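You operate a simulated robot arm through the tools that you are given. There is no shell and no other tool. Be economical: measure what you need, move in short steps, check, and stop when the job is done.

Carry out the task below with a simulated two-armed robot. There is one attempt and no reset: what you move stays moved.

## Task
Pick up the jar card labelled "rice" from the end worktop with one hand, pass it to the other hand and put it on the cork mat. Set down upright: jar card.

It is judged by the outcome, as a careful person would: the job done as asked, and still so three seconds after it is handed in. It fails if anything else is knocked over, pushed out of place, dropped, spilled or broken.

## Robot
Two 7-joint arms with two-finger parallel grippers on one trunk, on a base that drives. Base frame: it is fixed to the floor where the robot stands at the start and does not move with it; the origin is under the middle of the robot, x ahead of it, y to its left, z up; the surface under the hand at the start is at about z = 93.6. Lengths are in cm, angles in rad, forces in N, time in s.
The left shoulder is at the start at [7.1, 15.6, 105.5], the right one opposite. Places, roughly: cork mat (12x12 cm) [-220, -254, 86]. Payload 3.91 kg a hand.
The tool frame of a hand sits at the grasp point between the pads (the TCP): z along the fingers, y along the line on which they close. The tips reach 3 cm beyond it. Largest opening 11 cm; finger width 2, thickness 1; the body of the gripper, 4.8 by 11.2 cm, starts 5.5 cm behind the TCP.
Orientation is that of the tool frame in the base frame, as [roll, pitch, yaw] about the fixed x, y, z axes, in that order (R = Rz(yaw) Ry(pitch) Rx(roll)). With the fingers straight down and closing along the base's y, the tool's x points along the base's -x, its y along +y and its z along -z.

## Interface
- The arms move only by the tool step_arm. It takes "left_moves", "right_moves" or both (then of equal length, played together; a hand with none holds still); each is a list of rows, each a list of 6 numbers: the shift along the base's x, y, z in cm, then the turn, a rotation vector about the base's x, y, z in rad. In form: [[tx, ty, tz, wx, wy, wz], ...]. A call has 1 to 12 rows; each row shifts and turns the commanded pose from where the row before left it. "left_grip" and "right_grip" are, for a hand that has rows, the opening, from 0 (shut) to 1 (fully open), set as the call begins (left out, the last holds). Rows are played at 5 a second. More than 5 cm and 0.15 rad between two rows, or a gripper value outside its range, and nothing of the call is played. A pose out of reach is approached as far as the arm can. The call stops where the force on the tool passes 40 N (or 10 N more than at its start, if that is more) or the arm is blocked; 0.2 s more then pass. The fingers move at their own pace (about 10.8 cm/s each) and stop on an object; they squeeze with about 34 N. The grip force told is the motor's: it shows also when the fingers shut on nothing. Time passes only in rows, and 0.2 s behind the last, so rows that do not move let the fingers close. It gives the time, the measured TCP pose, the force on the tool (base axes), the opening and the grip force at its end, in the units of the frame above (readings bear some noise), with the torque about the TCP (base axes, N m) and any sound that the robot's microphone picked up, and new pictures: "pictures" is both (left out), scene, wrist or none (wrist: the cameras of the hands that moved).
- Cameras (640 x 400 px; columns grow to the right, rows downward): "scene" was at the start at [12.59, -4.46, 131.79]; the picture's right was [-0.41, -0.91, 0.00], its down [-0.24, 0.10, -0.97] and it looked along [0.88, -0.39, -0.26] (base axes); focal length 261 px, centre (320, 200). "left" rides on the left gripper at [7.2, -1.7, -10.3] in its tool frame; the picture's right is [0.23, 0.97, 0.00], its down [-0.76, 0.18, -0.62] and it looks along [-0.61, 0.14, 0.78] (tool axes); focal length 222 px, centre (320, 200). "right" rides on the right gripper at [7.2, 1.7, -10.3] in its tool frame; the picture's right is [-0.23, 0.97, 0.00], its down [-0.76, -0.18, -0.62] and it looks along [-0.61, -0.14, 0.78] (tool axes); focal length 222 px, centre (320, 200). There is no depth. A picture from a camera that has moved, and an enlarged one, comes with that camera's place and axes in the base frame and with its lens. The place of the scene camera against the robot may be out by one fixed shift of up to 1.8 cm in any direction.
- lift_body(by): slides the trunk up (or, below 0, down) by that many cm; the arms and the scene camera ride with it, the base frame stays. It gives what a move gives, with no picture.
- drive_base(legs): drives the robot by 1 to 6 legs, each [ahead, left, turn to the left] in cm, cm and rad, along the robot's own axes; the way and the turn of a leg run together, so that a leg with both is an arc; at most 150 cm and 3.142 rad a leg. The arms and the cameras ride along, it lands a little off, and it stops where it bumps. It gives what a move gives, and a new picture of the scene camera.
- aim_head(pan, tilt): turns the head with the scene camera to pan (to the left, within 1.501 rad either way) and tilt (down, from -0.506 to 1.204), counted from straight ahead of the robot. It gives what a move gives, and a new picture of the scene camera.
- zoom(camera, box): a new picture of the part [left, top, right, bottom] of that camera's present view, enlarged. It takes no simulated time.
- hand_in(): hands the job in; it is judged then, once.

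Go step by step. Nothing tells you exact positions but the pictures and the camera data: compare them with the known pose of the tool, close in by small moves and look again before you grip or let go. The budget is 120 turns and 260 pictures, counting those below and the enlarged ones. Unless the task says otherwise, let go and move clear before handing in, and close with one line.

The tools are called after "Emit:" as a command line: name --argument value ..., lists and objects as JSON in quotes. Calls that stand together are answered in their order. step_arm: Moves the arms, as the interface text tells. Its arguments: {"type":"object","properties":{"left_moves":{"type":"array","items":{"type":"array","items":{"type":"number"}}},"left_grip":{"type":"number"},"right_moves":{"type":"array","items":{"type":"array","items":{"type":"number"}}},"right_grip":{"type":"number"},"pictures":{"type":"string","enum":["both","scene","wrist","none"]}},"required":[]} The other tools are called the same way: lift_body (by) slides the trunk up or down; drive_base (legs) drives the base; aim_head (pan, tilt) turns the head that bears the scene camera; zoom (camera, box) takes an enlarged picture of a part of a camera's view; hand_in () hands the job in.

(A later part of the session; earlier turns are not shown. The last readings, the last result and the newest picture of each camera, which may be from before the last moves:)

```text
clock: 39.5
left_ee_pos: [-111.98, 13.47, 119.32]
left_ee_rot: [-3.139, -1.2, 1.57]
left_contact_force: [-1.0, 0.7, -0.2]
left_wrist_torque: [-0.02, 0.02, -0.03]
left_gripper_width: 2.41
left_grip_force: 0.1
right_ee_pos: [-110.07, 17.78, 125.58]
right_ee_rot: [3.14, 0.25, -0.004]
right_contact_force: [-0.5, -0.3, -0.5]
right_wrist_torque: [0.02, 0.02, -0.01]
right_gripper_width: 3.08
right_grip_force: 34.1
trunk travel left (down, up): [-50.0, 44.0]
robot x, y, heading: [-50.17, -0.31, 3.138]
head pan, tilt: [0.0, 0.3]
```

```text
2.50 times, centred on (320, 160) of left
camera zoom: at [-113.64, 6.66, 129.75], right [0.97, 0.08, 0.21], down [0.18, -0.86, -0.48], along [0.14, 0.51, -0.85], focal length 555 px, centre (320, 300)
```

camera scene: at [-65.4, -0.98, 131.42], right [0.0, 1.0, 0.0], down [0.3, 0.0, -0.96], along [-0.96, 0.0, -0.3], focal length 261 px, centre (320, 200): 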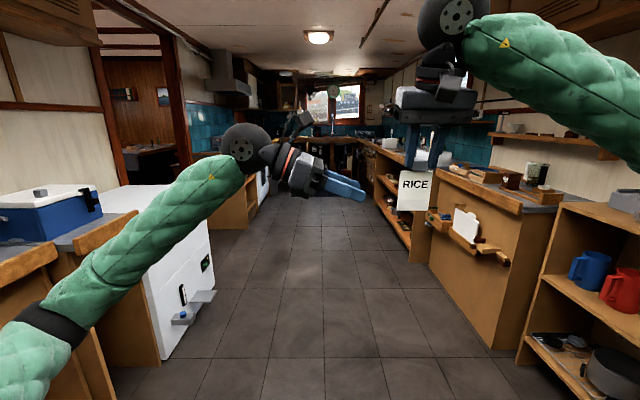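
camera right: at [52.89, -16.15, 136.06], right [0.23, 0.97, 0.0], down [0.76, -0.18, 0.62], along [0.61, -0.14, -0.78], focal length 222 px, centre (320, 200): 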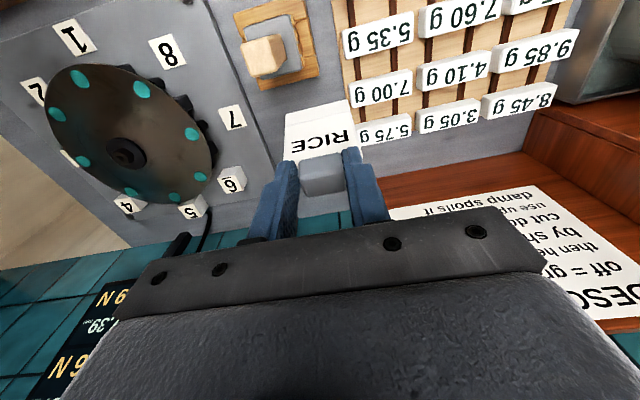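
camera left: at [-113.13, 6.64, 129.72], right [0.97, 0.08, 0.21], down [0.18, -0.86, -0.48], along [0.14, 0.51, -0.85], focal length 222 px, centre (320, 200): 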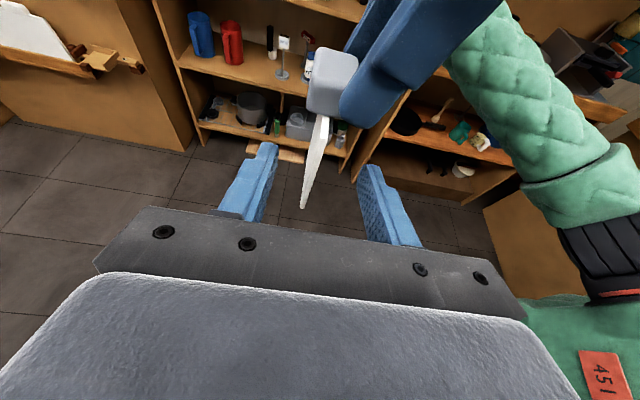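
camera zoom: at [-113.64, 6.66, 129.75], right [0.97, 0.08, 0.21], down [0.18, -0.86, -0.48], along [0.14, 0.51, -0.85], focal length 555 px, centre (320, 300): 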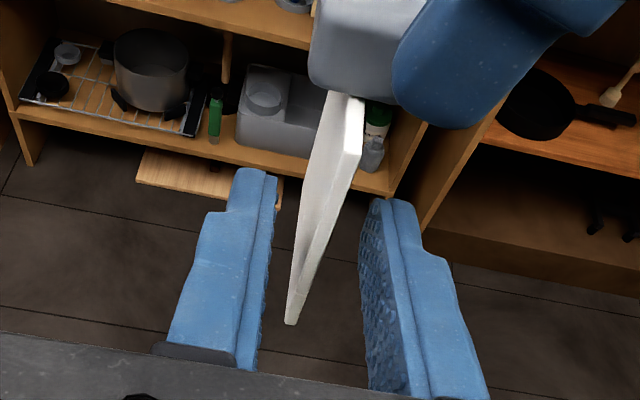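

Well centred. Closing the left hand on the card.

Emit:
step_arm --left_moves '[[0, 0, 0, 0, 0, 0], [0, 0, 0, 0, 0, 0], [0, 0, 0, 0, 0, 0], [0, 0, 0, 0, 0, 0]]' --left_grip 0 --pictures "none"

Emit:
zoom --camera "left" --box '[200, 0, 440, 250]'

Emit:
zoom --camera "scene" --box '[280, 80, 480, 230]'

```text
clock: 40.5
left_ee_pos: [-112.03, 13.56, 119.38]
left_ee_rot: [-3.138, -1.199, 1.568]
left_contact_force: [1.6, -0.5, 0.7]
left_wrist_torque: [0.0, -0.04, -0.09]
left_gripper_width: 0.25
left_grip_force: 34.3
right_ee_pos: [-110.01, 17.8, 125.54]
right_ee_rot: [3.14, 0.249, -0.003]
right_contact_force: [-1.7, 1.5, 0.1]
right_wrist_torque: [0.05, 0.19, -0.04]
right_gripper_width: 3.06
right_grip_force: 34.4
trunk travel left (down, up): [-50.0, 44.0]
robot x, y, heading: [-50.07, -0.24, 3.136]
head pan, tilt: [0.0, 0.3]
```

```text
1.60 times, centred on (320, 125) of left
camera zoom: at [-113.63, 6.66, 129.75], right [0.97, 0.08, 0.21], down [0.18, -0.86, -0.48], along [0.14, 0.51, -0.85], focal length 355 px, centre (320, 320)
```

zoom: 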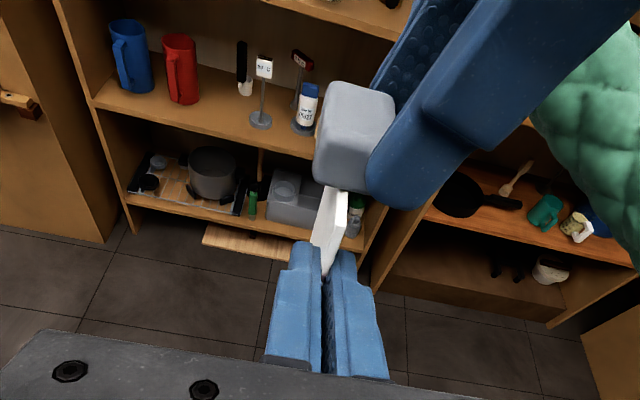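

```text
2.67 times, centred on (380, 155) of scene
camera zoom: at [-65.42, -0.88, 131.42], right [0.0, 1.0, 0.0], down [0.3, 0.0, -0.96], along [-0.96, 0.0, -0.3], focal length 695 px, centre (160, 320)
```

zoom: 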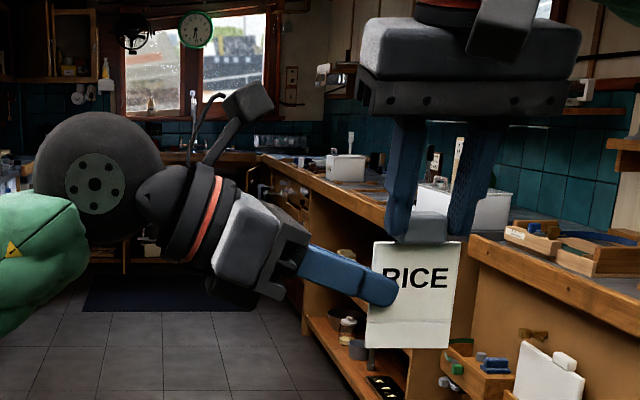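

The left hand has the card (0.25 cm thick, 34 N). Now open the right hand and withdraw it upward.

Emit:
step_arm --right_moves '[[0, 0, 0, 0, 0, 0], [0, 0, 0, 0, 0, 0], [0, 0, 0, 0, 0, 0]]' --right_grip 0.55 --pictures "none"

Emit:
step_arm --right_moves '[[0.2, 0, 1.5, 0, 0, 0], [0.5, 0, 2, 0, 0, 0], [0.7, 0, 3, 0, 0, 0], [0, 4, 2, 0, 0, 0], [0, 4.5, 0, 0, 0, 0], [0, 4.5, 0, 0, 0, 0], [0, 4.5, 0, 0, 0, 0], [0, 4.5, 0, 0, 0, 0], [0, 0, 0, 0, 0, 0]]' --pictures "scene"

Emit:
zoom --camera "scene" --box '[280, 80, 480, 230]'

Emit:
zoom --camera "left" --box '[200, 0, 440, 250]'

```text
clock: 41.3
left_ee_pos: [-112.03, 13.74, 119.34]
left_ee_rot: [-3.139, -1.2, 1.569]
left_contact_force: [0.4, 0.0, -0.9]
left_wrist_torque: [0.04, -0.01, -0.02]
left_gripper_width: 0.24
left_grip_force: 33.7
right_ee_pos: [-110.18, 17.67, 125.51]
right_ee_rot: [-3.141, 0.25, -0.002]
right_contact_force: [-0.3, 0.1, -0.2]
right_wrist_torque: [-0.02, -0.01, 0.0]
right_gripper_width: 6.05
right_grip_force: 0.0
trunk travel left (down, up): [-50.0, 44.0]
robot x, y, heading: [-49.9, -0.21, 3.141]
head pan, tilt: [0.0, 0.3]
```

```text
clock: 43.3
left_ee_pos: [-111.98, 13.47, 119.33]
left_ee_rot: [-3.141, -1.2, 1.57]
left_contact_force: [-0.2, 0.0, -0.7]
left_wrist_torque: [0.03, 0.0, -0.01]
left_gripper_width: 0.27
left_grip_force: 34.0
right_ee_pos: [-108.68, 39.51, 134.09]
right_ee_rot: [-3.142, 0.249, -0.003]
right_contact_force: [0.1, -0.4, -0.4]
right_wrist_torque: [0.0, -0.01, 0.0]
right_gripper_width: 6.06
right_grip_force: 0.0
trunk travel left (down, up): [-50.0, 44.0]
robot x, y, heading: [-49.82, -0.32, 3.136]
head pan, tilt: [0.0, 0.3]
camera scene: at [-65.47, -0.96, 131.41], right [0.0, 1.0, 0.0], down [0.3, 0.0, -0.95], along [-0.95, 0.0, -0.3], focal length 261 px, centre (320, 200)
```

scene: 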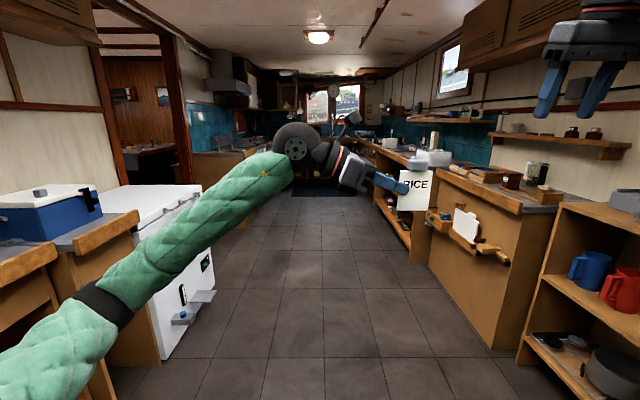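

```text
2.67 times, centred on (380, 155) of scene
camera zoom: at [-65.47, -0.96, 131.41], right [0.0, 1.0, 0.0], down [0.3, 0.0, -0.95], along [-0.95, 0.0, -0.3], focal length 695 px, centre (160, 320)
```

zoom: 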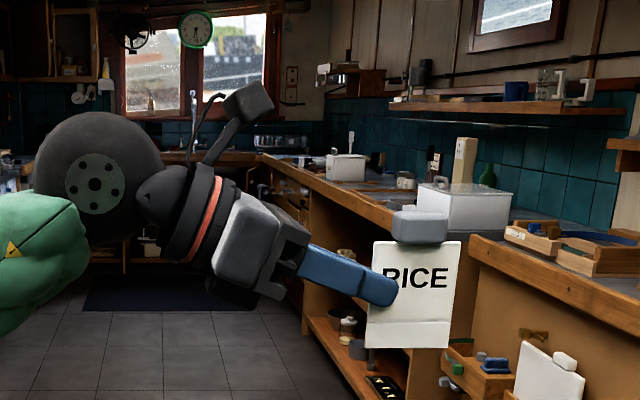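

```text
1.60 times, centred on (320, 125) of left
camera zoom: at [-113.69, 6.57, 129.73], right [0.97, 0.08, 0.21], down [0.18, -0.86, -0.48], along [0.14, 0.51, -0.85], focal length 355 px, centre (320, 320)
```

zoom: 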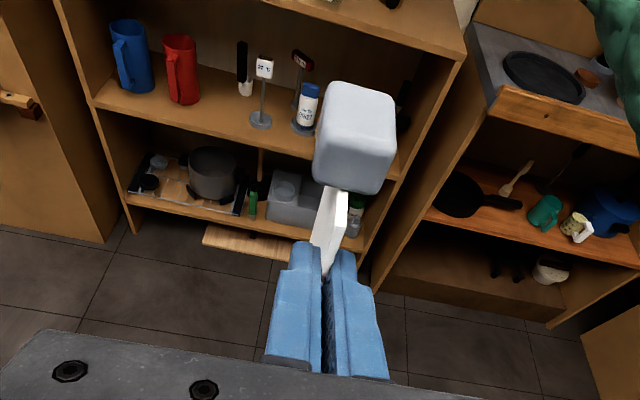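

Hand-over done; the card is held upright in the left hand. Now I drive along the aisle toward the doorway and look left.

Emit:
drive_base --legs '[[140, 0, 0]]'

Emit:
aim_head --pan 1.0 --tilt 0.3

```text
clock: 50.3
left_ee_pos: [-251.88, 15.1, 119.49]
left_ee_rot: [3.14, -1.199, 1.563]
left_contact_force: [-0.5, -0.1, -0.4]
left_wrist_torque: [-0.02, 0.01, 0.02]
left_gripper_width: 0.24
left_grip_force: 33.4
right_ee_pos: [-248.43, 41.06, 134.04]
right_ee_rot: [3.138, 0.249, -0.01]
right_contact_force: [-0.2, 0.3, -0.2]
right_wrist_torque: [0.0, -0.02, 0.02]
right_gripper_width: 6.08
right_grip_force: 0.1
trunk travel left (down, up): [-50.0, 44.0]
robot x, y, heading: [-189.88, 0.76, 3.128]
head pan, tilt: [0.0, 0.3]
camera scene: at [-205.34, 0.26, 131.42], right [0.01, 1.0, 0.0], down [0.3, 0.0, -0.95], along [-0.95, 0.01, -0.3], focal length 261 px, centre (320, 200)
```

scene: 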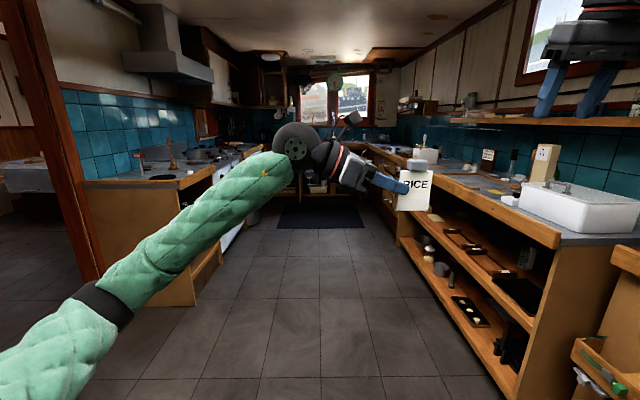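

```text
clock: 51.6
left_ee_pos: [-251.77, 15.06, 119.29]
left_ee_rot: [-3.139, -1.201, 1.563]
left_contact_force: [1.1, 0.2, -0.2]
left_wrist_torque: [-0.02, 0.02, -0.02]
left_gripper_width: 0.25
left_grip_force: 33.7
right_ee_pos: [-248.34, 41.01, 134.08]
right_ee_rot: [3.141, 0.25, -0.011]
right_contact_force: [-0.3, 0.3, 0.1]
right_wrist_torque: [-0.02, -0.01, 0.0]
right_gripper_width: 6.04
right_grip_force: 0.1
trunk travel left (down, up): [-50.0, 44.0]
robot x, y, heading: [-190.09, 0.59, 3.132]
head pan, tilt: [1.0, 0.3]
camera scene: at [-201.1, -7.64, 131.42], right [-0.83, 0.55, 0.0], down [0.16, 0.25, -0.96], along [-0.53, -0.8, -0.3], focal length 261 px, centre (320, 200)
```

scene: 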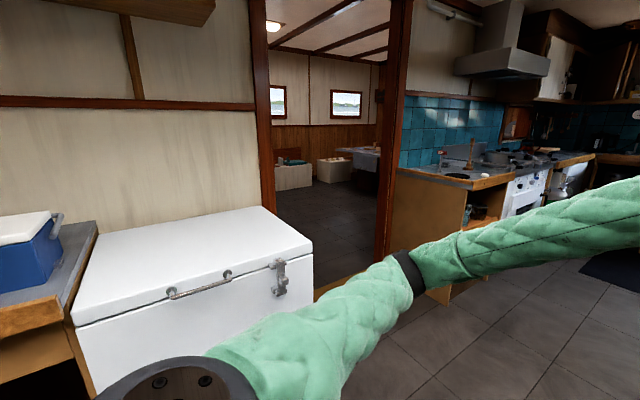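

The doorway spans about x −262…−383 at y≈−165. I'll drive level with its centre, then turn to face it.

Emit:
drive_base --legs '[[132, 0, 0]]'

Emit:
drive_base --legs '[[0, 0, 1.58]]'

Emit:
aim_head --pan 0.2 --tilt 0.3

```text
clock: 58.0
left_ee_pos: [-380.19, 16.32, 119.29]
left_ee_rot: [-3.141, -1.198, 1.565]
left_contact_force: [-0.8, -0.7, -0.1]
left_wrist_torque: [-0.01, 0.0, 0.0]
left_gripper_width: 0.24
left_grip_force: 34.5
right_ee_pos: [-376.74, 42.43, 134.17]
right_ee_rot: [3.14, 0.25, -0.01]
right_contact_force: [0.5, 0.1, -0.2]
right_wrist_torque: [0.03, 0.0, -0.02]
right_gripper_width: 6.06
right_grip_force: 0.0
trunk travel left (down, up): [-50.0, 44.0]
robot x, y, heading: [-318.39, 2.08, 3.131]
head pan, tilt: [1.0, 0.3]
camera scene: at [-329.51, -6.27, 131.42], right [-0.84, 0.55, 0.0], down [0.16, 0.25, -0.96], along [-0.52, -0.8, -0.3], focal length 261 px, centre (320, 200)
```

scene: 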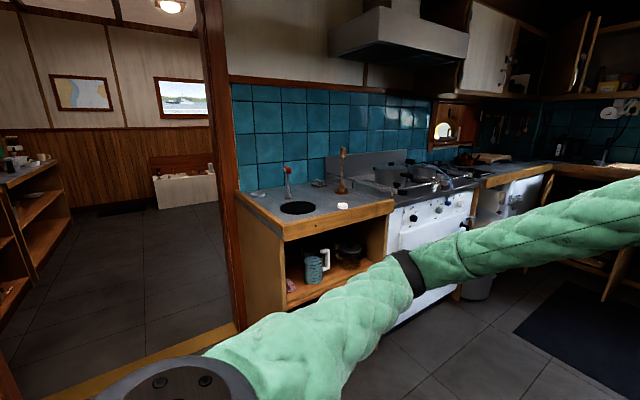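

```text
clock: 62.2
left_ee_pos: [-332.94, -59.73, 119.34]
left_ee_rot: [3.141, -1.199, 3.131]
left_contact_force: [-0.2, 0.1, 0.1]
left_wrist_torque: [-0.01, -0.02, 0.0]
left_gripper_width: 0.27
left_grip_force: 34.0
right_ee_pos: [-358.92, -56.09, 134.18]
right_ee_rot: [3.141, 0.249, 1.556]
right_contact_force: [0.1, -0.2, 0.4]
right_wrist_torque: [0.0, 0.02, 0.01]
right_gripper_width: 6.03
right_grip_force: 0.2
trunk travel left (down, up): [-50.0, 44.0]
robot x, y, heading: [-317.84, 2.32, -1.583]
head pan, tilt: [1.0, 0.3]
camera scene: at [-311.56, -8.78, 131.42], right [-0.55, -0.83, 0.0], down [-0.25, 0.16, -0.96], along [0.8, -0.53, -0.3], focal length 261 px, centre (320, 200)
```

scene: 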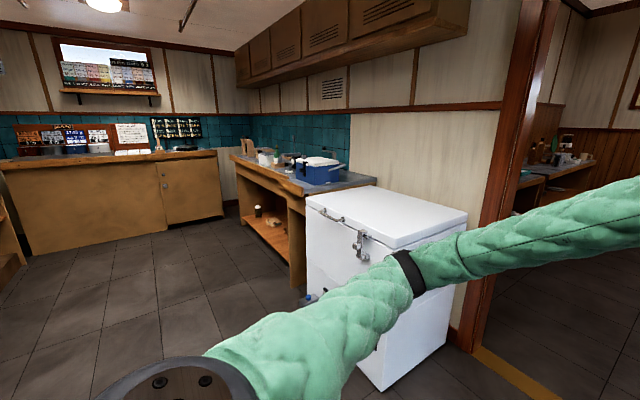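

```text
clock: 63.4
left_ee_pos: [-332.78, -59.67, 119.38]
left_ee_rot: [-3.141, -1.198, 3.131]
left_contact_force: [-0.3, 1.4, 0.3]
left_wrist_torque: [-0.01, 0.01, -0.05]
left_gripper_width: 0.24
left_grip_force: 33.9
right_ee_pos: [-358.88, -56.07, 134.14]
right_ee_rot: [3.14, 0.25, 1.557]
right_contact_force: [-0.4, -0.6, -0.3]
right_wrist_torque: [-0.02, 0.03, -0.04]
right_gripper_width: 6.06
right_grip_force: 0.1
trunk travel left (down, up): [-50.0, 44.0]
robot x, y, heading: [-318.2, 2.34, -1.588]
head pan, tilt: [0.201, 0.3]
camera scene: at [-317.64, -12.78, 131.42], right [-0.98, -0.19, 0.0], down [-0.05, 0.29, -0.96], along [0.18, -0.94, -0.3], focal length 261 px, centre (320, 200)
```

scene: 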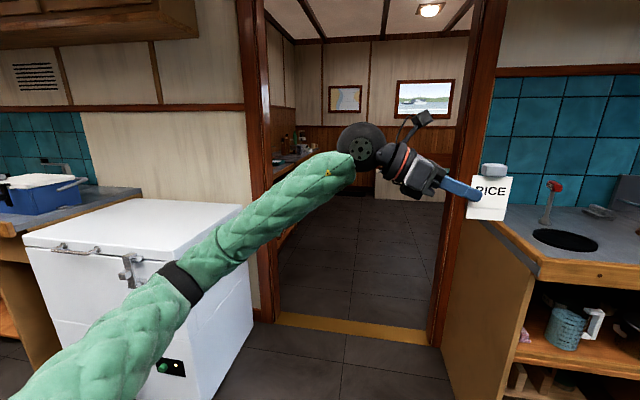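

The door opening is about x −258…−358. I'll draw both hands toward the robot's centreline, then pass through.

Emit:
step_arm --left_moves '[[3, 0, 0, 0, 0, 0], [3, 0, 0, 0, 0, 0], [3, 0, 0, 0, 0, 0], [3, 0, 0, 0, 0, 0], [3, 0, 0, 0, 0, 0], [0, 0, 0, 0, 0, 0]]' --right_moves '[[3.5, 0, 0, 0, 0, 0], [3.5, 0, 0, 0, 0, 0], [3.5, 0, 0, 0, 0, 0], [3.5, 0, 0, 0, 0, 0], [3.5, 0, 0, 0, 0, 0], [0, 0, 0, 0, 0, 0]]' --pictures "none"

Emit:
drive_base --legs '[[0, 10, 0.017], [60, 0, 0]]'

Emit:
aim_head --pan -0.7 --tilt 0.5

Emit:
aim_head --pan 0.6 --tilt 0.4

```text
clock: 64.8
left_ee_pos: [-318.26, -59.63, 119.7]
left_ee_rot: [-3.14, -1.197, 3.127]
left_contact_force: [-1.0, -1.5, 0.4]
left_wrist_torque: [0.03, -0.03, -0.01]
left_gripper_width: 0.27
left_grip_force: 33.5
right_ee_pos: [-341.42, -56.0, 133.97]
right_ee_rot: [3.139, 0.25, 1.555]
right_contact_force: [0.0, -0.2, 0.5]
right_wrist_torque: [0.02, 0.0, 0.02]
right_gripper_width: 6.06
right_grip_force: 0.1
trunk travel left (down, up): [-50.0, 44.0]
robot x, y, heading: [-318.36, 2.37, -1.582]
head pan, tilt: [0.201, 0.3]
```

```text
clock: 68.8
left_ee_pos: [-306.59, -118.36, 119.66]
left_ee_rot: [3.14, -1.199, -3.131]
left_contact_force: [0.6, 0.2, -0.3]
left_wrist_torque: [0.01, 0.04, -0.02]
left_gripper_width: 0.28
left_grip_force: 33.9
right_ee_pos: [-329.83, -115.39, 133.91]
right_ee_rot: [3.14, 0.248, 1.577]
right_contact_force: [-0.5, -0.4, -0.1]
right_wrist_torque: [0.0, 0.0, 0.02]
right_gripper_width: 6.05
right_grip_force: 0.1
trunk travel left (down, up): [-50.0, 44.0]
robot x, y, heading: [-308.07, -56.65, -1.565]
head pan, tilt: [0.201, 0.3]
camera scene: at [-307.19, -71.43, 131.41], right [-0.98, -0.21, 0.0], down [-0.06, 0.29, -0.95], along [0.2, -0.93, -0.3], focal length 261 px, centre (320, 200)
```

scene: 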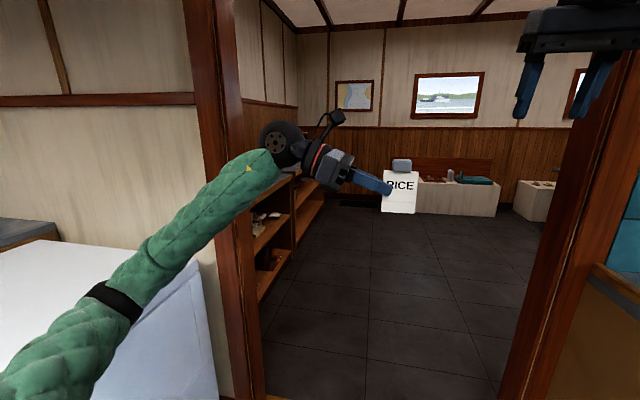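

```text
clock: 70.0
left_ee_pos: [-306.58, -118.26, 119.62]
left_ee_rot: [-3.139, -1.199, -3.133]
left_contact_force: [0.0, 0.7, 0.8]
left_wrist_torque: [0.02, -0.04, 0.0]
left_gripper_width: 0.25
left_grip_force: 33.9
right_ee_pos: [-329.85, -115.23, 133.94]
right_ee_rot: [3.141, 0.248, 1.579]
right_contact_force: [-0.9, -0.5, -0.7]
right_wrist_torque: [0.01, 0.01, -0.02]
right_gripper_width: 6.05
right_grip_force: 0.1
trunk travel left (down, up): [-50.0, 44.0]
robot x, y, heading: [-308.19, -56.41, -1.564]
head pan, tilt: [-0.7, 0.499]
camera scene: at [-314.93, -69.21, 129.58], right [-0.77, 0.64, 0.0], down [0.31, 0.37, -0.88], along [-0.56, -0.68, -0.48], focal length 261 px, centre (320, 200)
```

scene: 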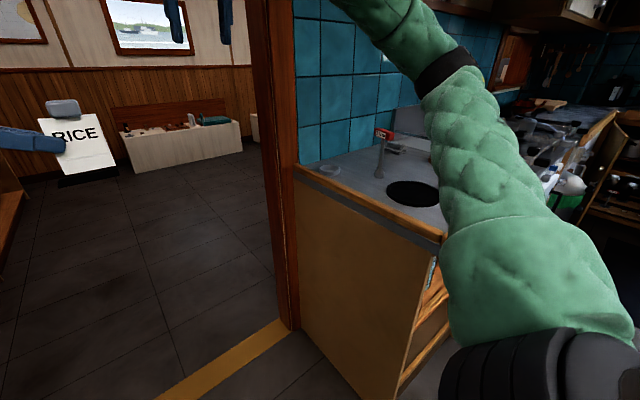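

```text
clock: 71.5
left_ee_pos: [-306.47, -118.26, 119.6]
left_ee_rot: [-3.14, -1.199, -3.133]
left_contact_force: [0.1, -0.3, -1.1]
left_wrist_torque: [0.02, -0.01, 0.01]
left_gripper_width: 0.27
left_grip_force: 34.2
right_ee_pos: [-329.87, -115.17, 134.01]
right_ee_rot: [3.141, 0.249, 1.578]
right_contact_force: [0.3, -0.4, -0.3]
right_wrist_torque: [0.01, -0.04, 0.04]
right_gripper_width: 6.03
right_grip_force: 0.1
trunk travel left (down, up): [-50.0, 44.0]
robot x, y, heading: [-308.26, -56.58, -1.564]
head pan, tilt: [0.6, 0.4]
camera scene: at [-303.84, -69.83, 130.49], right [-0.82, -0.57, 0.0], down [-0.22, 0.32, -0.92], along [0.53, -0.76, -0.39], focal length 261 px, centre (320, 200)
```

scene: 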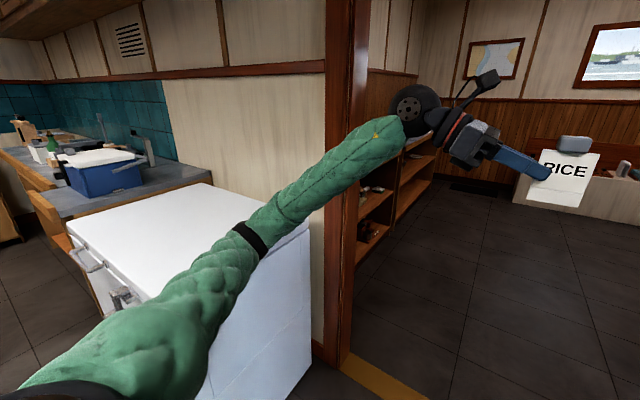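

The elbows stick out nearly as wide as the door; extending both hands forward will straighten and narrow the arms.

Emit:
step_arm --left_moves '[[0, -4, 0, 0, 0, 0], [0, -4, 0, 0, 0, 0], [0, -4, 0, 0, 0, 0], [0, -4, 0, 0, 0, 0], [0, -4, 0, 0, 0, 0], [0, -2, 0, 0, 0, 0], [0, 0, 0, 0, 0, 0]]' --right_moves '[[0, -4, 0, 0, 0, 0], [0, -4, 0, 0, 0, 0], [0, -4, 0, 0, 0, 0], [0, -4, 0, 0, 0, 0], [0, -4, 0, 0, 0, 0], [0, -4, 0, 0, 0, 0], [0, 0, 0, 0, 0, 0]]' --pictures "scene"

Emit:
aim_head --pan -0.6 --tilt 0.4

```text
clock: 73.1
left_ee_pos: [-306.55, -140.35, 119.87]
left_ee_rot: [-3.138, -1.198, -3.134]
left_contact_force: [-0.8, 0.2, 0.1]
left_wrist_torque: [0.02, -0.05, 0.01]
left_gripper_width: 0.26
left_grip_force: 34.6
right_ee_pos: [-329.92, -139.01, 134.01]
right_ee_rot: [3.139, 0.249, 1.578]
right_contact_force: [0.7, -0.7, -0.1]
right_wrist_torque: [0.0, -0.04, -0.01]
right_gripper_width: 6.05
right_grip_force: 0.0
trunk travel left (down, up): [-50.0, 44.0]
robot x, y, heading: [-307.96, -56.69, -1.563]
head pan, tilt: [0.6, 0.4]
camera scene: at [-303.88, -69.74, 130.51], right [-0.82, -0.57, 0.0], down [-0.22, 0.32, -0.92], along [0.53, -0.76, -0.39], focal length 261 px, centre (320, 200)
```

scene: 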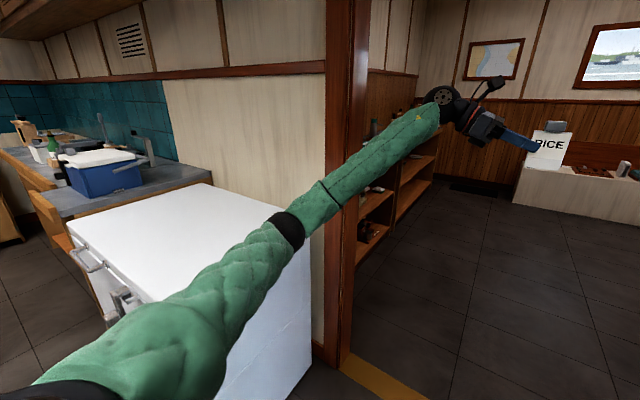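

```text
clock: 74.5
left_ee_pos: [-306.51, -140.4, 119.71]
left_ee_rot: [3.142, -1.199, -3.133]
left_contact_force: [0.6, -0.4, -0.1]
left_wrist_torque: [0.02, 0.0, 0.0]
left_gripper_width: 0.25
left_grip_force: 33.6
right_ee_pos: [-329.85, -139.04, 133.88]
right_ee_rot: [-3.141, 0.251, 1.578]
right_contact_force: [0.1, -0.1, -0.8]
right_wrist_torque: [0.0, 0.01, 0.0]
right_gripper_width: 6.06
right_grip_force: 0.0
trunk travel left (down, up): [-50.0, 44.0]
robot x, y, heading: [-308.2, -56.61, -1.56]
head pan, tilt: [-0.6, 0.4]
camera scene: at [-314.29, -69.91, 130.49], right [-0.83, 0.56, 0.0], down [0.22, 0.32, -0.92], along [-0.51, -0.76, -0.39], focal length 261 px, centre (320, 200)
```

scene: 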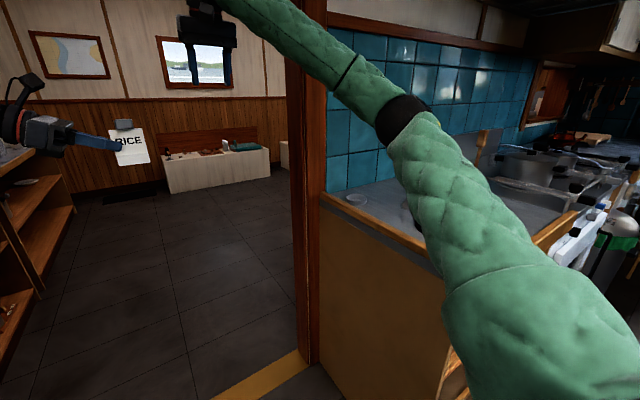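

Left side is fine now; the right elbow is still a bit wide. I'll extend the right hand another 10 cm and shift the base 4 cm left.

Emit:
step_arm --right_moves '[[0, -4, 0, 0, 0, 0], [0, -4, 0, 0, 0, 0], [0, -4, 0, 0, 0, 0], [0, 0, 0, 0, 0, 0]]' --pictures "none"

Emit:
drive_base --legs '[[0, 3, -0.01], [40, 0, 0]]'

Emit:
aim_head --pan 0.6 --tilt 0.4

```text
clock: 75.5
left_ee_pos: [-306.54, -140.46, 119.76]
left_ee_rot: [-3.14, -1.199, -3.133]
left_contact_force: [-0.3, 0.6, -0.1]
left_wrist_torque: [0.01, -0.03, 0.02]
left_gripper_width: 0.25
left_grip_force: 34.3
right_ee_pos: [-329.89, -151.28, 133.99]
right_ee_rot: [3.139, 0.249, 1.579]
right_contact_force: [-1.3, 0.4, -1.2]
right_wrist_torque: [-0.04, 0.0, 0.0]
right_gripper_width: 6.04
right_grip_force: 0.1
trunk travel left (down, up): [-50.0, 44.0]
robot x, y, heading: [-308.19, -56.83, -1.565]
head pan, tilt: [-0.6, 0.4]
```

```text
clock: 77.9
left_ee_pos: [-305.46, -167.04, 120.72]
left_ee_rot: [-3.106, -1.191, 3.108]
left_contact_force: [0.5, -0.2, 1.0]
left_wrist_torque: [-0.04, 0.01, -0.01]
left_gripper_width: 0.24
left_grip_force: 34.1
right_ee_pos: [-328.02, -178.23, 135.41]
right_ee_rot: [3.132, 0.264, 1.576]
right_contact_force: [-0.3, -0.4, 0.3]
right_wrist_torque: [-0.02, -0.03, 0.0]
right_gripper_width: 6.06
right_grip_force: 0.1
trunk travel left (down, up): [-50.0, 44.0]
robot x, y, heading: [-305.31, -85.58, -1.563]
head pan, tilt: [-0.6, 0.4]
stopped in leg 2: the robot was blocked; the commanded pose is now the measured one
camera scene: at [-312.59, -96.99, 130.69], right [-0.83, 0.56, -0.01], down [0.22, 0.31, -0.92], along [-0.51, -0.77, -0.38], focal length 261 px, centre (320, 200)
```

scene: 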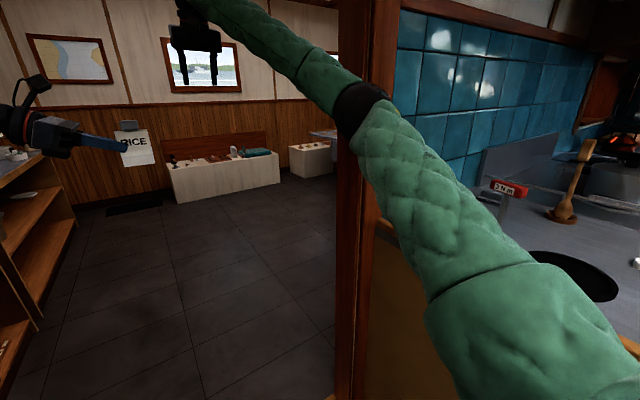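

```text
clock: 79.3
left_ee_pos: [-305.49, -167.42, 120.32]
left_ee_rot: [-3.118, -1.188, 3.119]
left_contact_force: [-0.9, 0.0, -0.3]
left_wrist_torque: [-0.02, -0.01, -0.01]
left_gripper_width: 0.23
left_grip_force: 34.2
right_ee_pos: [-328.32, -178.55, 135.32]
right_ee_rot: [3.127, 0.265, 1.574]
right_contact_force: [-0.3, 0.5, 0.0]
right_wrist_torque: [0.0, 0.01, -0.01]
right_gripper_width: 6.04
right_grip_force: 0.0
trunk travel left (down, up): [-50.0, 44.0]
robot x, y, heading: [-305.4, -85.25, -1.564]
head pan, tilt: [0.6, 0.4]
camera scene: at [-302.32, -97.0, 130.71], right [-0.82, -0.57, 0.0], down [-0.21, 0.31, -0.93], along [0.53, -0.76, -0.37], focal length 261 px, centre (320, 200)
```

scene: 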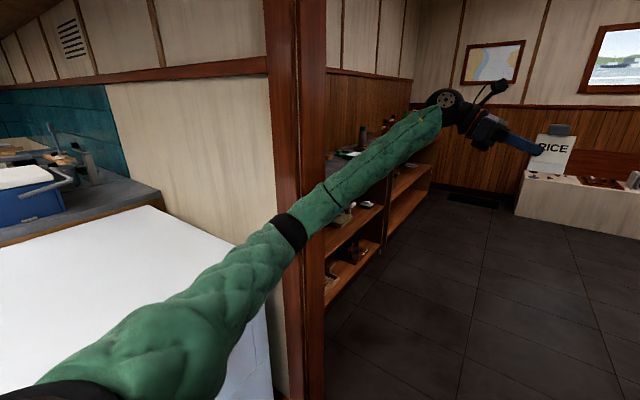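

The drive was blocked at y≈−85 with a slight pitch. I'll look down to see what the base has touched.

Emit:
aim_head --pan 0.0 --tilt 1.1

Emit:
aim_head --pan 1.2 --tilt 0.9

Emit:
aim_head --pan -1.2 --tilt 0.9

```text
clock: 80.4
left_ee_pos: [-305.56, -167.39, 120.2]
left_ee_rot: [-3.119, -1.186, 3.12]
left_contact_force: [0.4, 0.3, 0.0]
left_wrist_torque: [-0.04, 0.02, 0.0]
left_gripper_width: 0.25
left_grip_force: 34.2
right_ee_pos: [-328.35, -178.5, 135.36]
right_ee_rot: [3.129, 0.267, 1.575]
right_contact_force: [0.7, 0.3, 0.5]
right_wrist_torque: [-0.01, -0.04, 0.01]
right_gripper_width: 6.05
right_grip_force: 0.0
trunk travel left (down, up): [-50.0, 44.0]
robot x, y, heading: [-305.15, -85.29, -1.564]
head pan, tilt: [0.0, 1.1]
camera scene: at [-307.5, -95.81, 124.96], right [-1.0, -0.01, -0.01], down [0.0, 0.88, -0.47], along [0.01, -0.47, -0.88], focal length 261 px, centre (320, 200)
```

scene: 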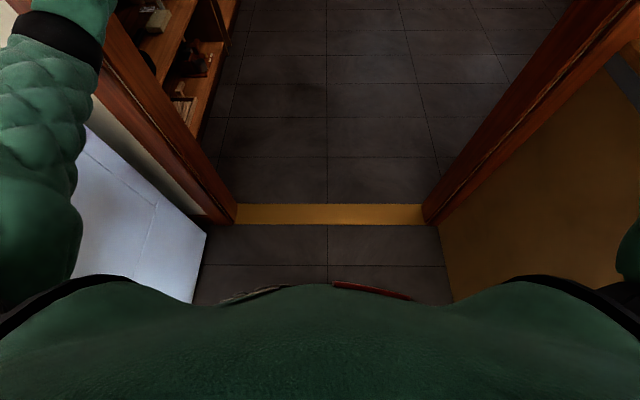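

```text
clock: 81.8
left_ee_pos: [-305.52, -167.36, 120.18]
left_ee_rot: [-3.119, -1.188, 3.12]
left_contact_force: [-0.6, 0.3, -0.7]
left_wrist_torque: [0.03, -0.03, 0.01]
left_gripper_width: 0.28
left_grip_force: 34.2
right_ee_pos: [-328.27, -178.47, 135.18]
right_ee_rot: [3.127, 0.265, 1.575]
right_contact_force: [-0.5, -0.4, 0.5]
right_wrist_torque: [0.0, -0.02, 0.0]
right_gripper_width: 6.06
right_grip_force: 0.0
trunk travel left (down, up): [-50.0, 44.0]
robot x, y, heading: [-305.4, -85.13, -1.562]
head pan, tilt: [1.201, 0.901]
camera scene: at [-300.53, -92.17, 126.36], right [-0.35, -0.94, 0.01], down [-0.73, 0.27, -0.63], along [0.59, -0.23, -0.77], focal length 261 px, centre (320, 200)
```

scene: 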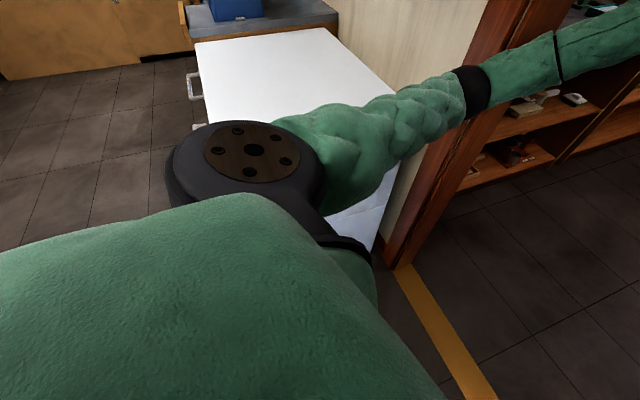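

```text
clock: 84.0
left_ee_pos: [-305.64, -167.5, 120.17]
left_ee_rot: [-3.122, -1.186, 3.122]
left_contact_force: [-0.2, 0.3, 0.1]
left_wrist_torque: [0.05, -0.01, 0.01]
left_gripper_width: 0.26
left_grip_force: 34.1
right_ee_pos: [-328.27, -178.45, 135.12]
right_ee_rot: [3.128, 0.265, 1.576]
right_contact_force: [-0.7, -0.4, 0.1]
right_wrist_torque: [-0.03, 0.0, 0.01]
right_gripper_width: 6.04
right_grip_force: 0.0
trunk travel left (down, up): [-50.0, 44.0]
robot x, y, heading: [-305.07, -85.27, -1.56]
head pan, tilt: [-1.201, 0.901]
camera scene: at [-314.6, -92.32, 126.21], right [-0.37, 0.93, -0.02], down [0.73, 0.28, -0.62], along [-0.57, -0.24, -0.79], focal length 261 px, centre (320, 200)
```

scene: 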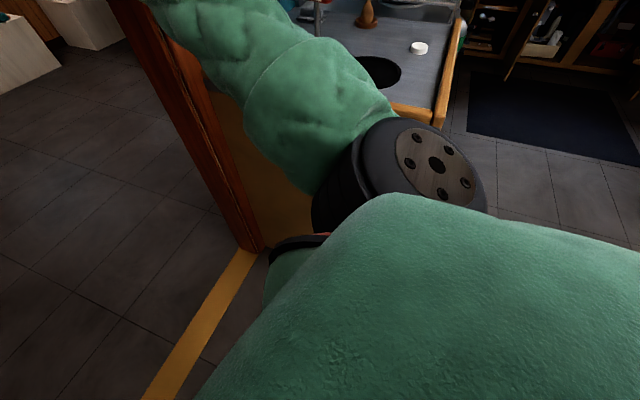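

It was likely the left elbow touching the left jamb. I'll back off 12 cm and straighten the arms further to narrow them.

Emit:
drive_base --legs '[[-14, 0, 0]]'

Emit:
aim_head --pan 0.0 --tilt 0.7

Emit:
step_arm --left_moves '[[0, -4, 0, 0, 0, 0], [0, -4, 0, 0, 0, 0], [0, -4, 0, 0, 0, 0], [0, -3, 0, 0, 0, 0], [0, 0, 0, 0, 0, 0]]' --right_moves '[[0, -4, 0, 0, 0, 0], [0, -4, -1, 0, 0, 0], [0, -2, -2, 0, 0, 0], [0, 0, 0, 0, 0, 0], [0, 0, 0, 0, 0, 0]]' --pictures "scene"

```text
clock: 85.3
left_ee_pos: [-304.28, -154.81, 119.2]
left_ee_rot: [3.131, -1.196, -3.128]
left_contact_force: [0.4, 0.0, -0.1]
left_wrist_torque: [-0.01, 0.01, 0.03]
left_gripper_width: 0.25
left_grip_force: 33.5
right_ee_pos: [-326.96, -166.04, 134.25]
right_ee_rot: [3.138, 0.254, 1.579]
right_contact_force: [-0.3, 0.3, 0.9]
right_wrist_torque: [0.03, -0.01, -0.02]
right_gripper_width: 6.05
right_grip_force: 0.0
trunk travel left (down, up): [-50.0, 44.0]
robot x, y, heading: [-305.43, -71.24, -1.557]
head pan, tilt: [-1.201, 0.901]
camera scene: at [-313.47, -79.75, 126.19], right [-0.37, 0.93, 0.0], down [0.73, 0.29, -0.62], along [-0.58, -0.23, -0.78], focal length 261 px, centre (320, 200)
```

scene: 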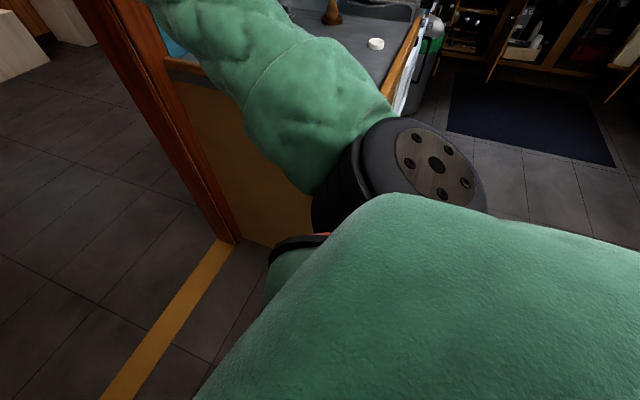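

```text
clock: 86.7
left_ee_pos: [-304.23, -154.88, 119.2]
left_ee_rot: [3.128, -1.198, -3.126]
left_contact_force: [0.5, -0.4, 0.0]
left_wrist_torque: [-0.01, -0.02, -0.02]
left_gripper_width: 0.24
left_grip_force: 34.3
right_ee_pos: [-326.93, -166.21, 134.24]
right_ee_rot: [3.138, 0.253, 1.578]
right_contact_force: [-0.3, 0.6, -0.1]
right_wrist_torque: [-0.03, 0.01, -0.01]
right_gripper_width: 6.06
right_grip_force: 0.0
trunk travel left (down, up): [-50.0, 44.0]
robot x, y, heading: [-305.36, -71.25, -1.563]
head pan, tilt: [0.0, 0.7]
camera scene: at [-306.37, -85.51, 127.81], right [-1.0, -0.01, 0.0], down [-0.01, 0.64, -0.76], along [0.01, -0.76, -0.64], focal length 261 px, centre (320, 200)
```

scene: 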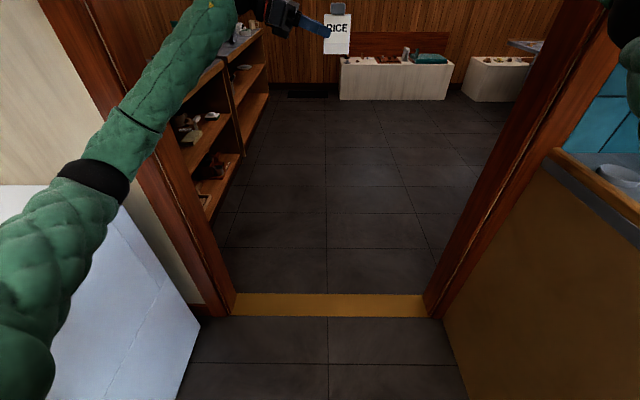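

```text
clock: 87.9
left_ee_pos: [-304.02, -170.03, 119.32]
left_ee_rot: [3.128, -1.2, -3.126]
left_contact_force: [0.6, -0.4, -0.1]
left_wrist_torque: [-0.02, 0.0, -0.01]
left_gripper_width: 0.26
left_grip_force: 33.7
right_ee_pos: [-326.82, -176.44, 131.04]
right_ee_rot: [3.141, 0.253, 1.579]
right_contact_force: [0.0, 0.0, 0.2]
right_wrist_torque: [0.01, 0.02, -0.04]
right_gripper_width: 6.02
right_grip_force: 0.1
trunk travel left (down, up): [-50.0, 44.0]
robot x, y, heading: [-305.38, -71.26, -1.561]
head pan, tilt: [0.0, 0.7]
camera scene: at [-306.31, -85.53, 127.81], right [-1.0, -0.01, 0.0], down [-0.01, 0.64, -0.76], along [0.01, -0.76, -0.64], focal length 261 px, centre (320, 200)
```

scene: 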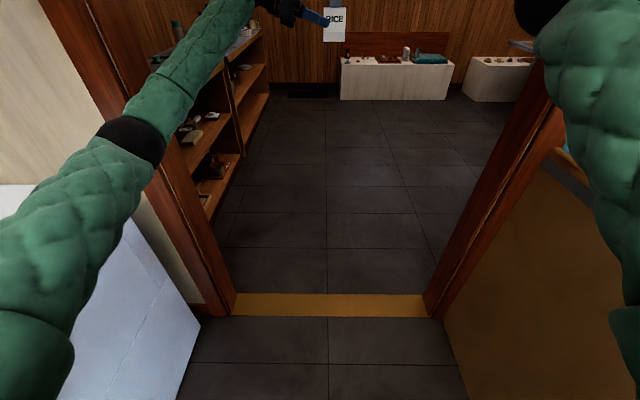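

The arms are narrow enough now (edges about ±36 cm). I'll centre on the door and drive through.

Emit:
drive_base --legs '[[0, -3, -0.01], [50, 0, 0]]'

Emit:
aim_head --pan 0.7 --tilt 0.4

```text
clock: 91.3
left_ee_pos: [-305.35, -220.19, 119.31]
left_ee_rot: [3.126, -1.199, -3.112]
left_contact_force: [0.0, 0.6, 0.2]
left_wrist_torque: [-0.01, 0.02, -0.01]
left_gripper_width: 0.27
left_grip_force: 34.0
right_ee_pos: [-328.0, -226.93, 130.83]
right_ee_rot: [3.139, 0.251, 1.593]
right_contact_force: [0.7, -0.3, 0.2]
right_wrist_torque: [0.05, -0.01, 0.03]
right_gripper_width: 6.03
right_grip_force: 0.0
trunk travel left (down, up): [-50.0, 44.0]
robot x, y, heading: [-307.86, -121.44, -1.552]
head pan, tilt: [0.0, 0.7]
camera scene: at [-308.54, -135.82, 127.8], right [-1.0, -0.02, 0.0], down [-0.01, 0.65, -0.76], along [0.02, -0.76, -0.65], focal length 261 px, centre (320, 200)
```

scene: 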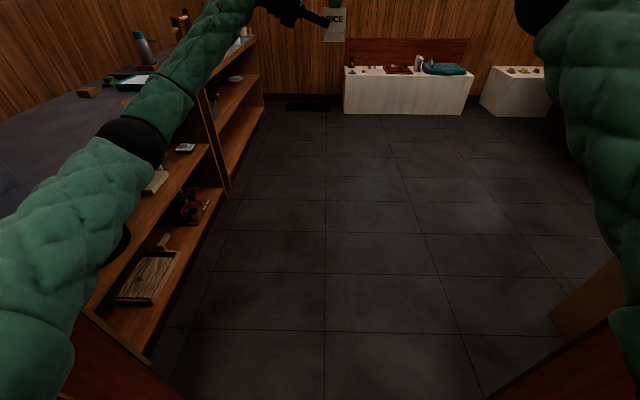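

```text
clock: 92.3
left_ee_pos: [-305.18, -220.19, 119.51]
left_ee_rot: [3.126, -1.198, -3.113]
left_contact_force: [0.2, -0.5, 0.1]
left_wrist_torque: [0.03, -0.01, 0.05]
left_gripper_width: 0.25
left_grip_force: 34.0
right_ee_pos: [-328.02, -226.89, 131.1]
right_ee_rot: [3.139, 0.254, 1.591]
right_contact_force: [0.2, -0.2, 0.3]
right_wrist_torque: [0.01, 0.01, 0.02]
right_gripper_width: 6.06
right_grip_force: 0.0
trunk travel left (down, up): [-50.0, 44.0]
robot x, y, heading: [-307.8, -121.24, -1.55]
head pan, tilt: [0.7, 0.4]
camera scene: at [-302.62, -134.23, 130.49], right [-0.75, -0.66, 0.0], down [-0.26, 0.29, -0.92], along [0.61, -0.69, -0.39], focal length 261 px, centre (320, 200)
```

scene: 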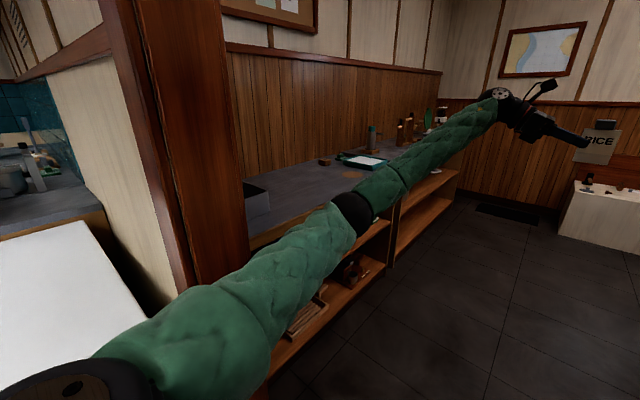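

Going well; the counter with the mat is on the left. Continue forward.

Emit:
drive_base --legs '[[65, 0, -0.02]]'

Emit:
aim_head --pan 1.1 --tilt 0.5

```text
clock: 96.0
left_ee_pos: [-306.12, -284.94, 119.34]
left_ee_rot: [3.124, -1.197, -3.131]
left_contact_force: [0.6, 0.0, -0.8]
left_wrist_torque: [-0.01, -0.01, 0.0]
left_gripper_width: 0.25
left_grip_force: 34.2
right_ee_pos: [-329.14, -291.23, 130.95]
right_ee_rot: [3.137, 0.252, 1.573]
right_contact_force: [-0.1, -0.8, -0.3]
right_wrist_torque: [0.01, -0.02, 0.0]
right_gripper_width: 6.03
right_grip_force: 0.1
trunk travel left (down, up): [-50.0, 44.0]
robot x, y, heading: [-307.14, -186.41, -1.569]
head pan, tilt: [0.7, 0.4]
camera scene: at [-301.93, -199.12, 130.49], right [-0.76, -0.65, 0.0], down [-0.25, 0.3, -0.92], along [0.6, -0.7, -0.39], focal length 261 px, centre (320, 200)
```

scene: 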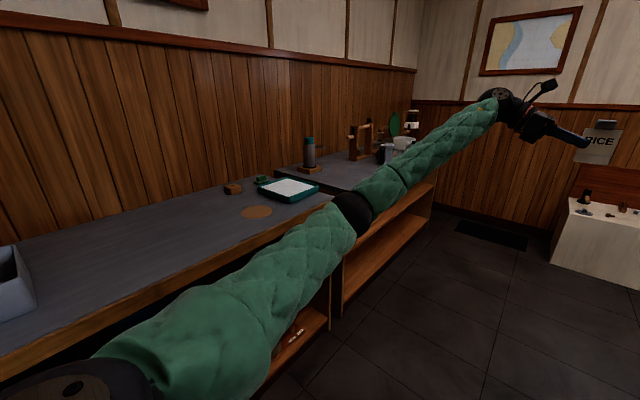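

```text
clock: 96.8
left_ee_pos: [-306.17, -284.94, 119.42]
left_ee_rot: [3.126, -1.2, -3.133]
left_contact_force: [0.0, -1.0, -0.2]
left_wrist_torque: [0.03, -0.04, 0.0]
left_gripper_width: 0.23
left_grip_force: 34.3
right_ee_pos: [-329.0, -291.16, 131.01]
right_ee_rot: [3.139, 0.253, 1.573]
right_contact_force: [0.5, -0.2, 0.6]
right_wrist_torque: [0.01, 0.02, -0.01]
right_gripper_width: 6.05
right_grip_force: 0.1
trunk travel left (down, up): [-50.0, 44.0]
robot x, y, heading: [-306.96, -186.33, -1.567]
head pan, tilt: [1.1, 0.499]
camera scene: at [-299.81, -196.11, 129.58], right [-0.45, -0.89, 0.0], down [-0.43, 0.22, -0.88], along [0.78, -0.4, -0.48], focal length 261 px, centre (320, 200)
```

scene: 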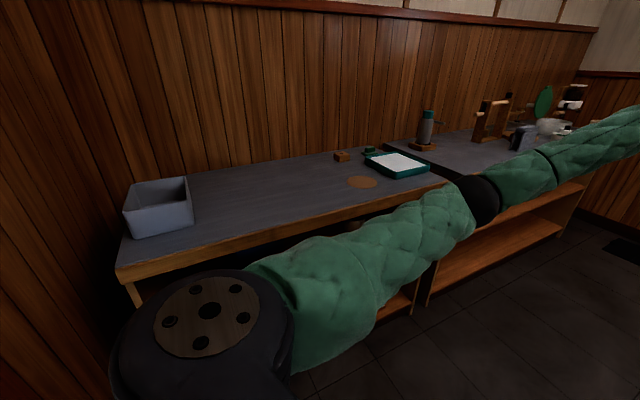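

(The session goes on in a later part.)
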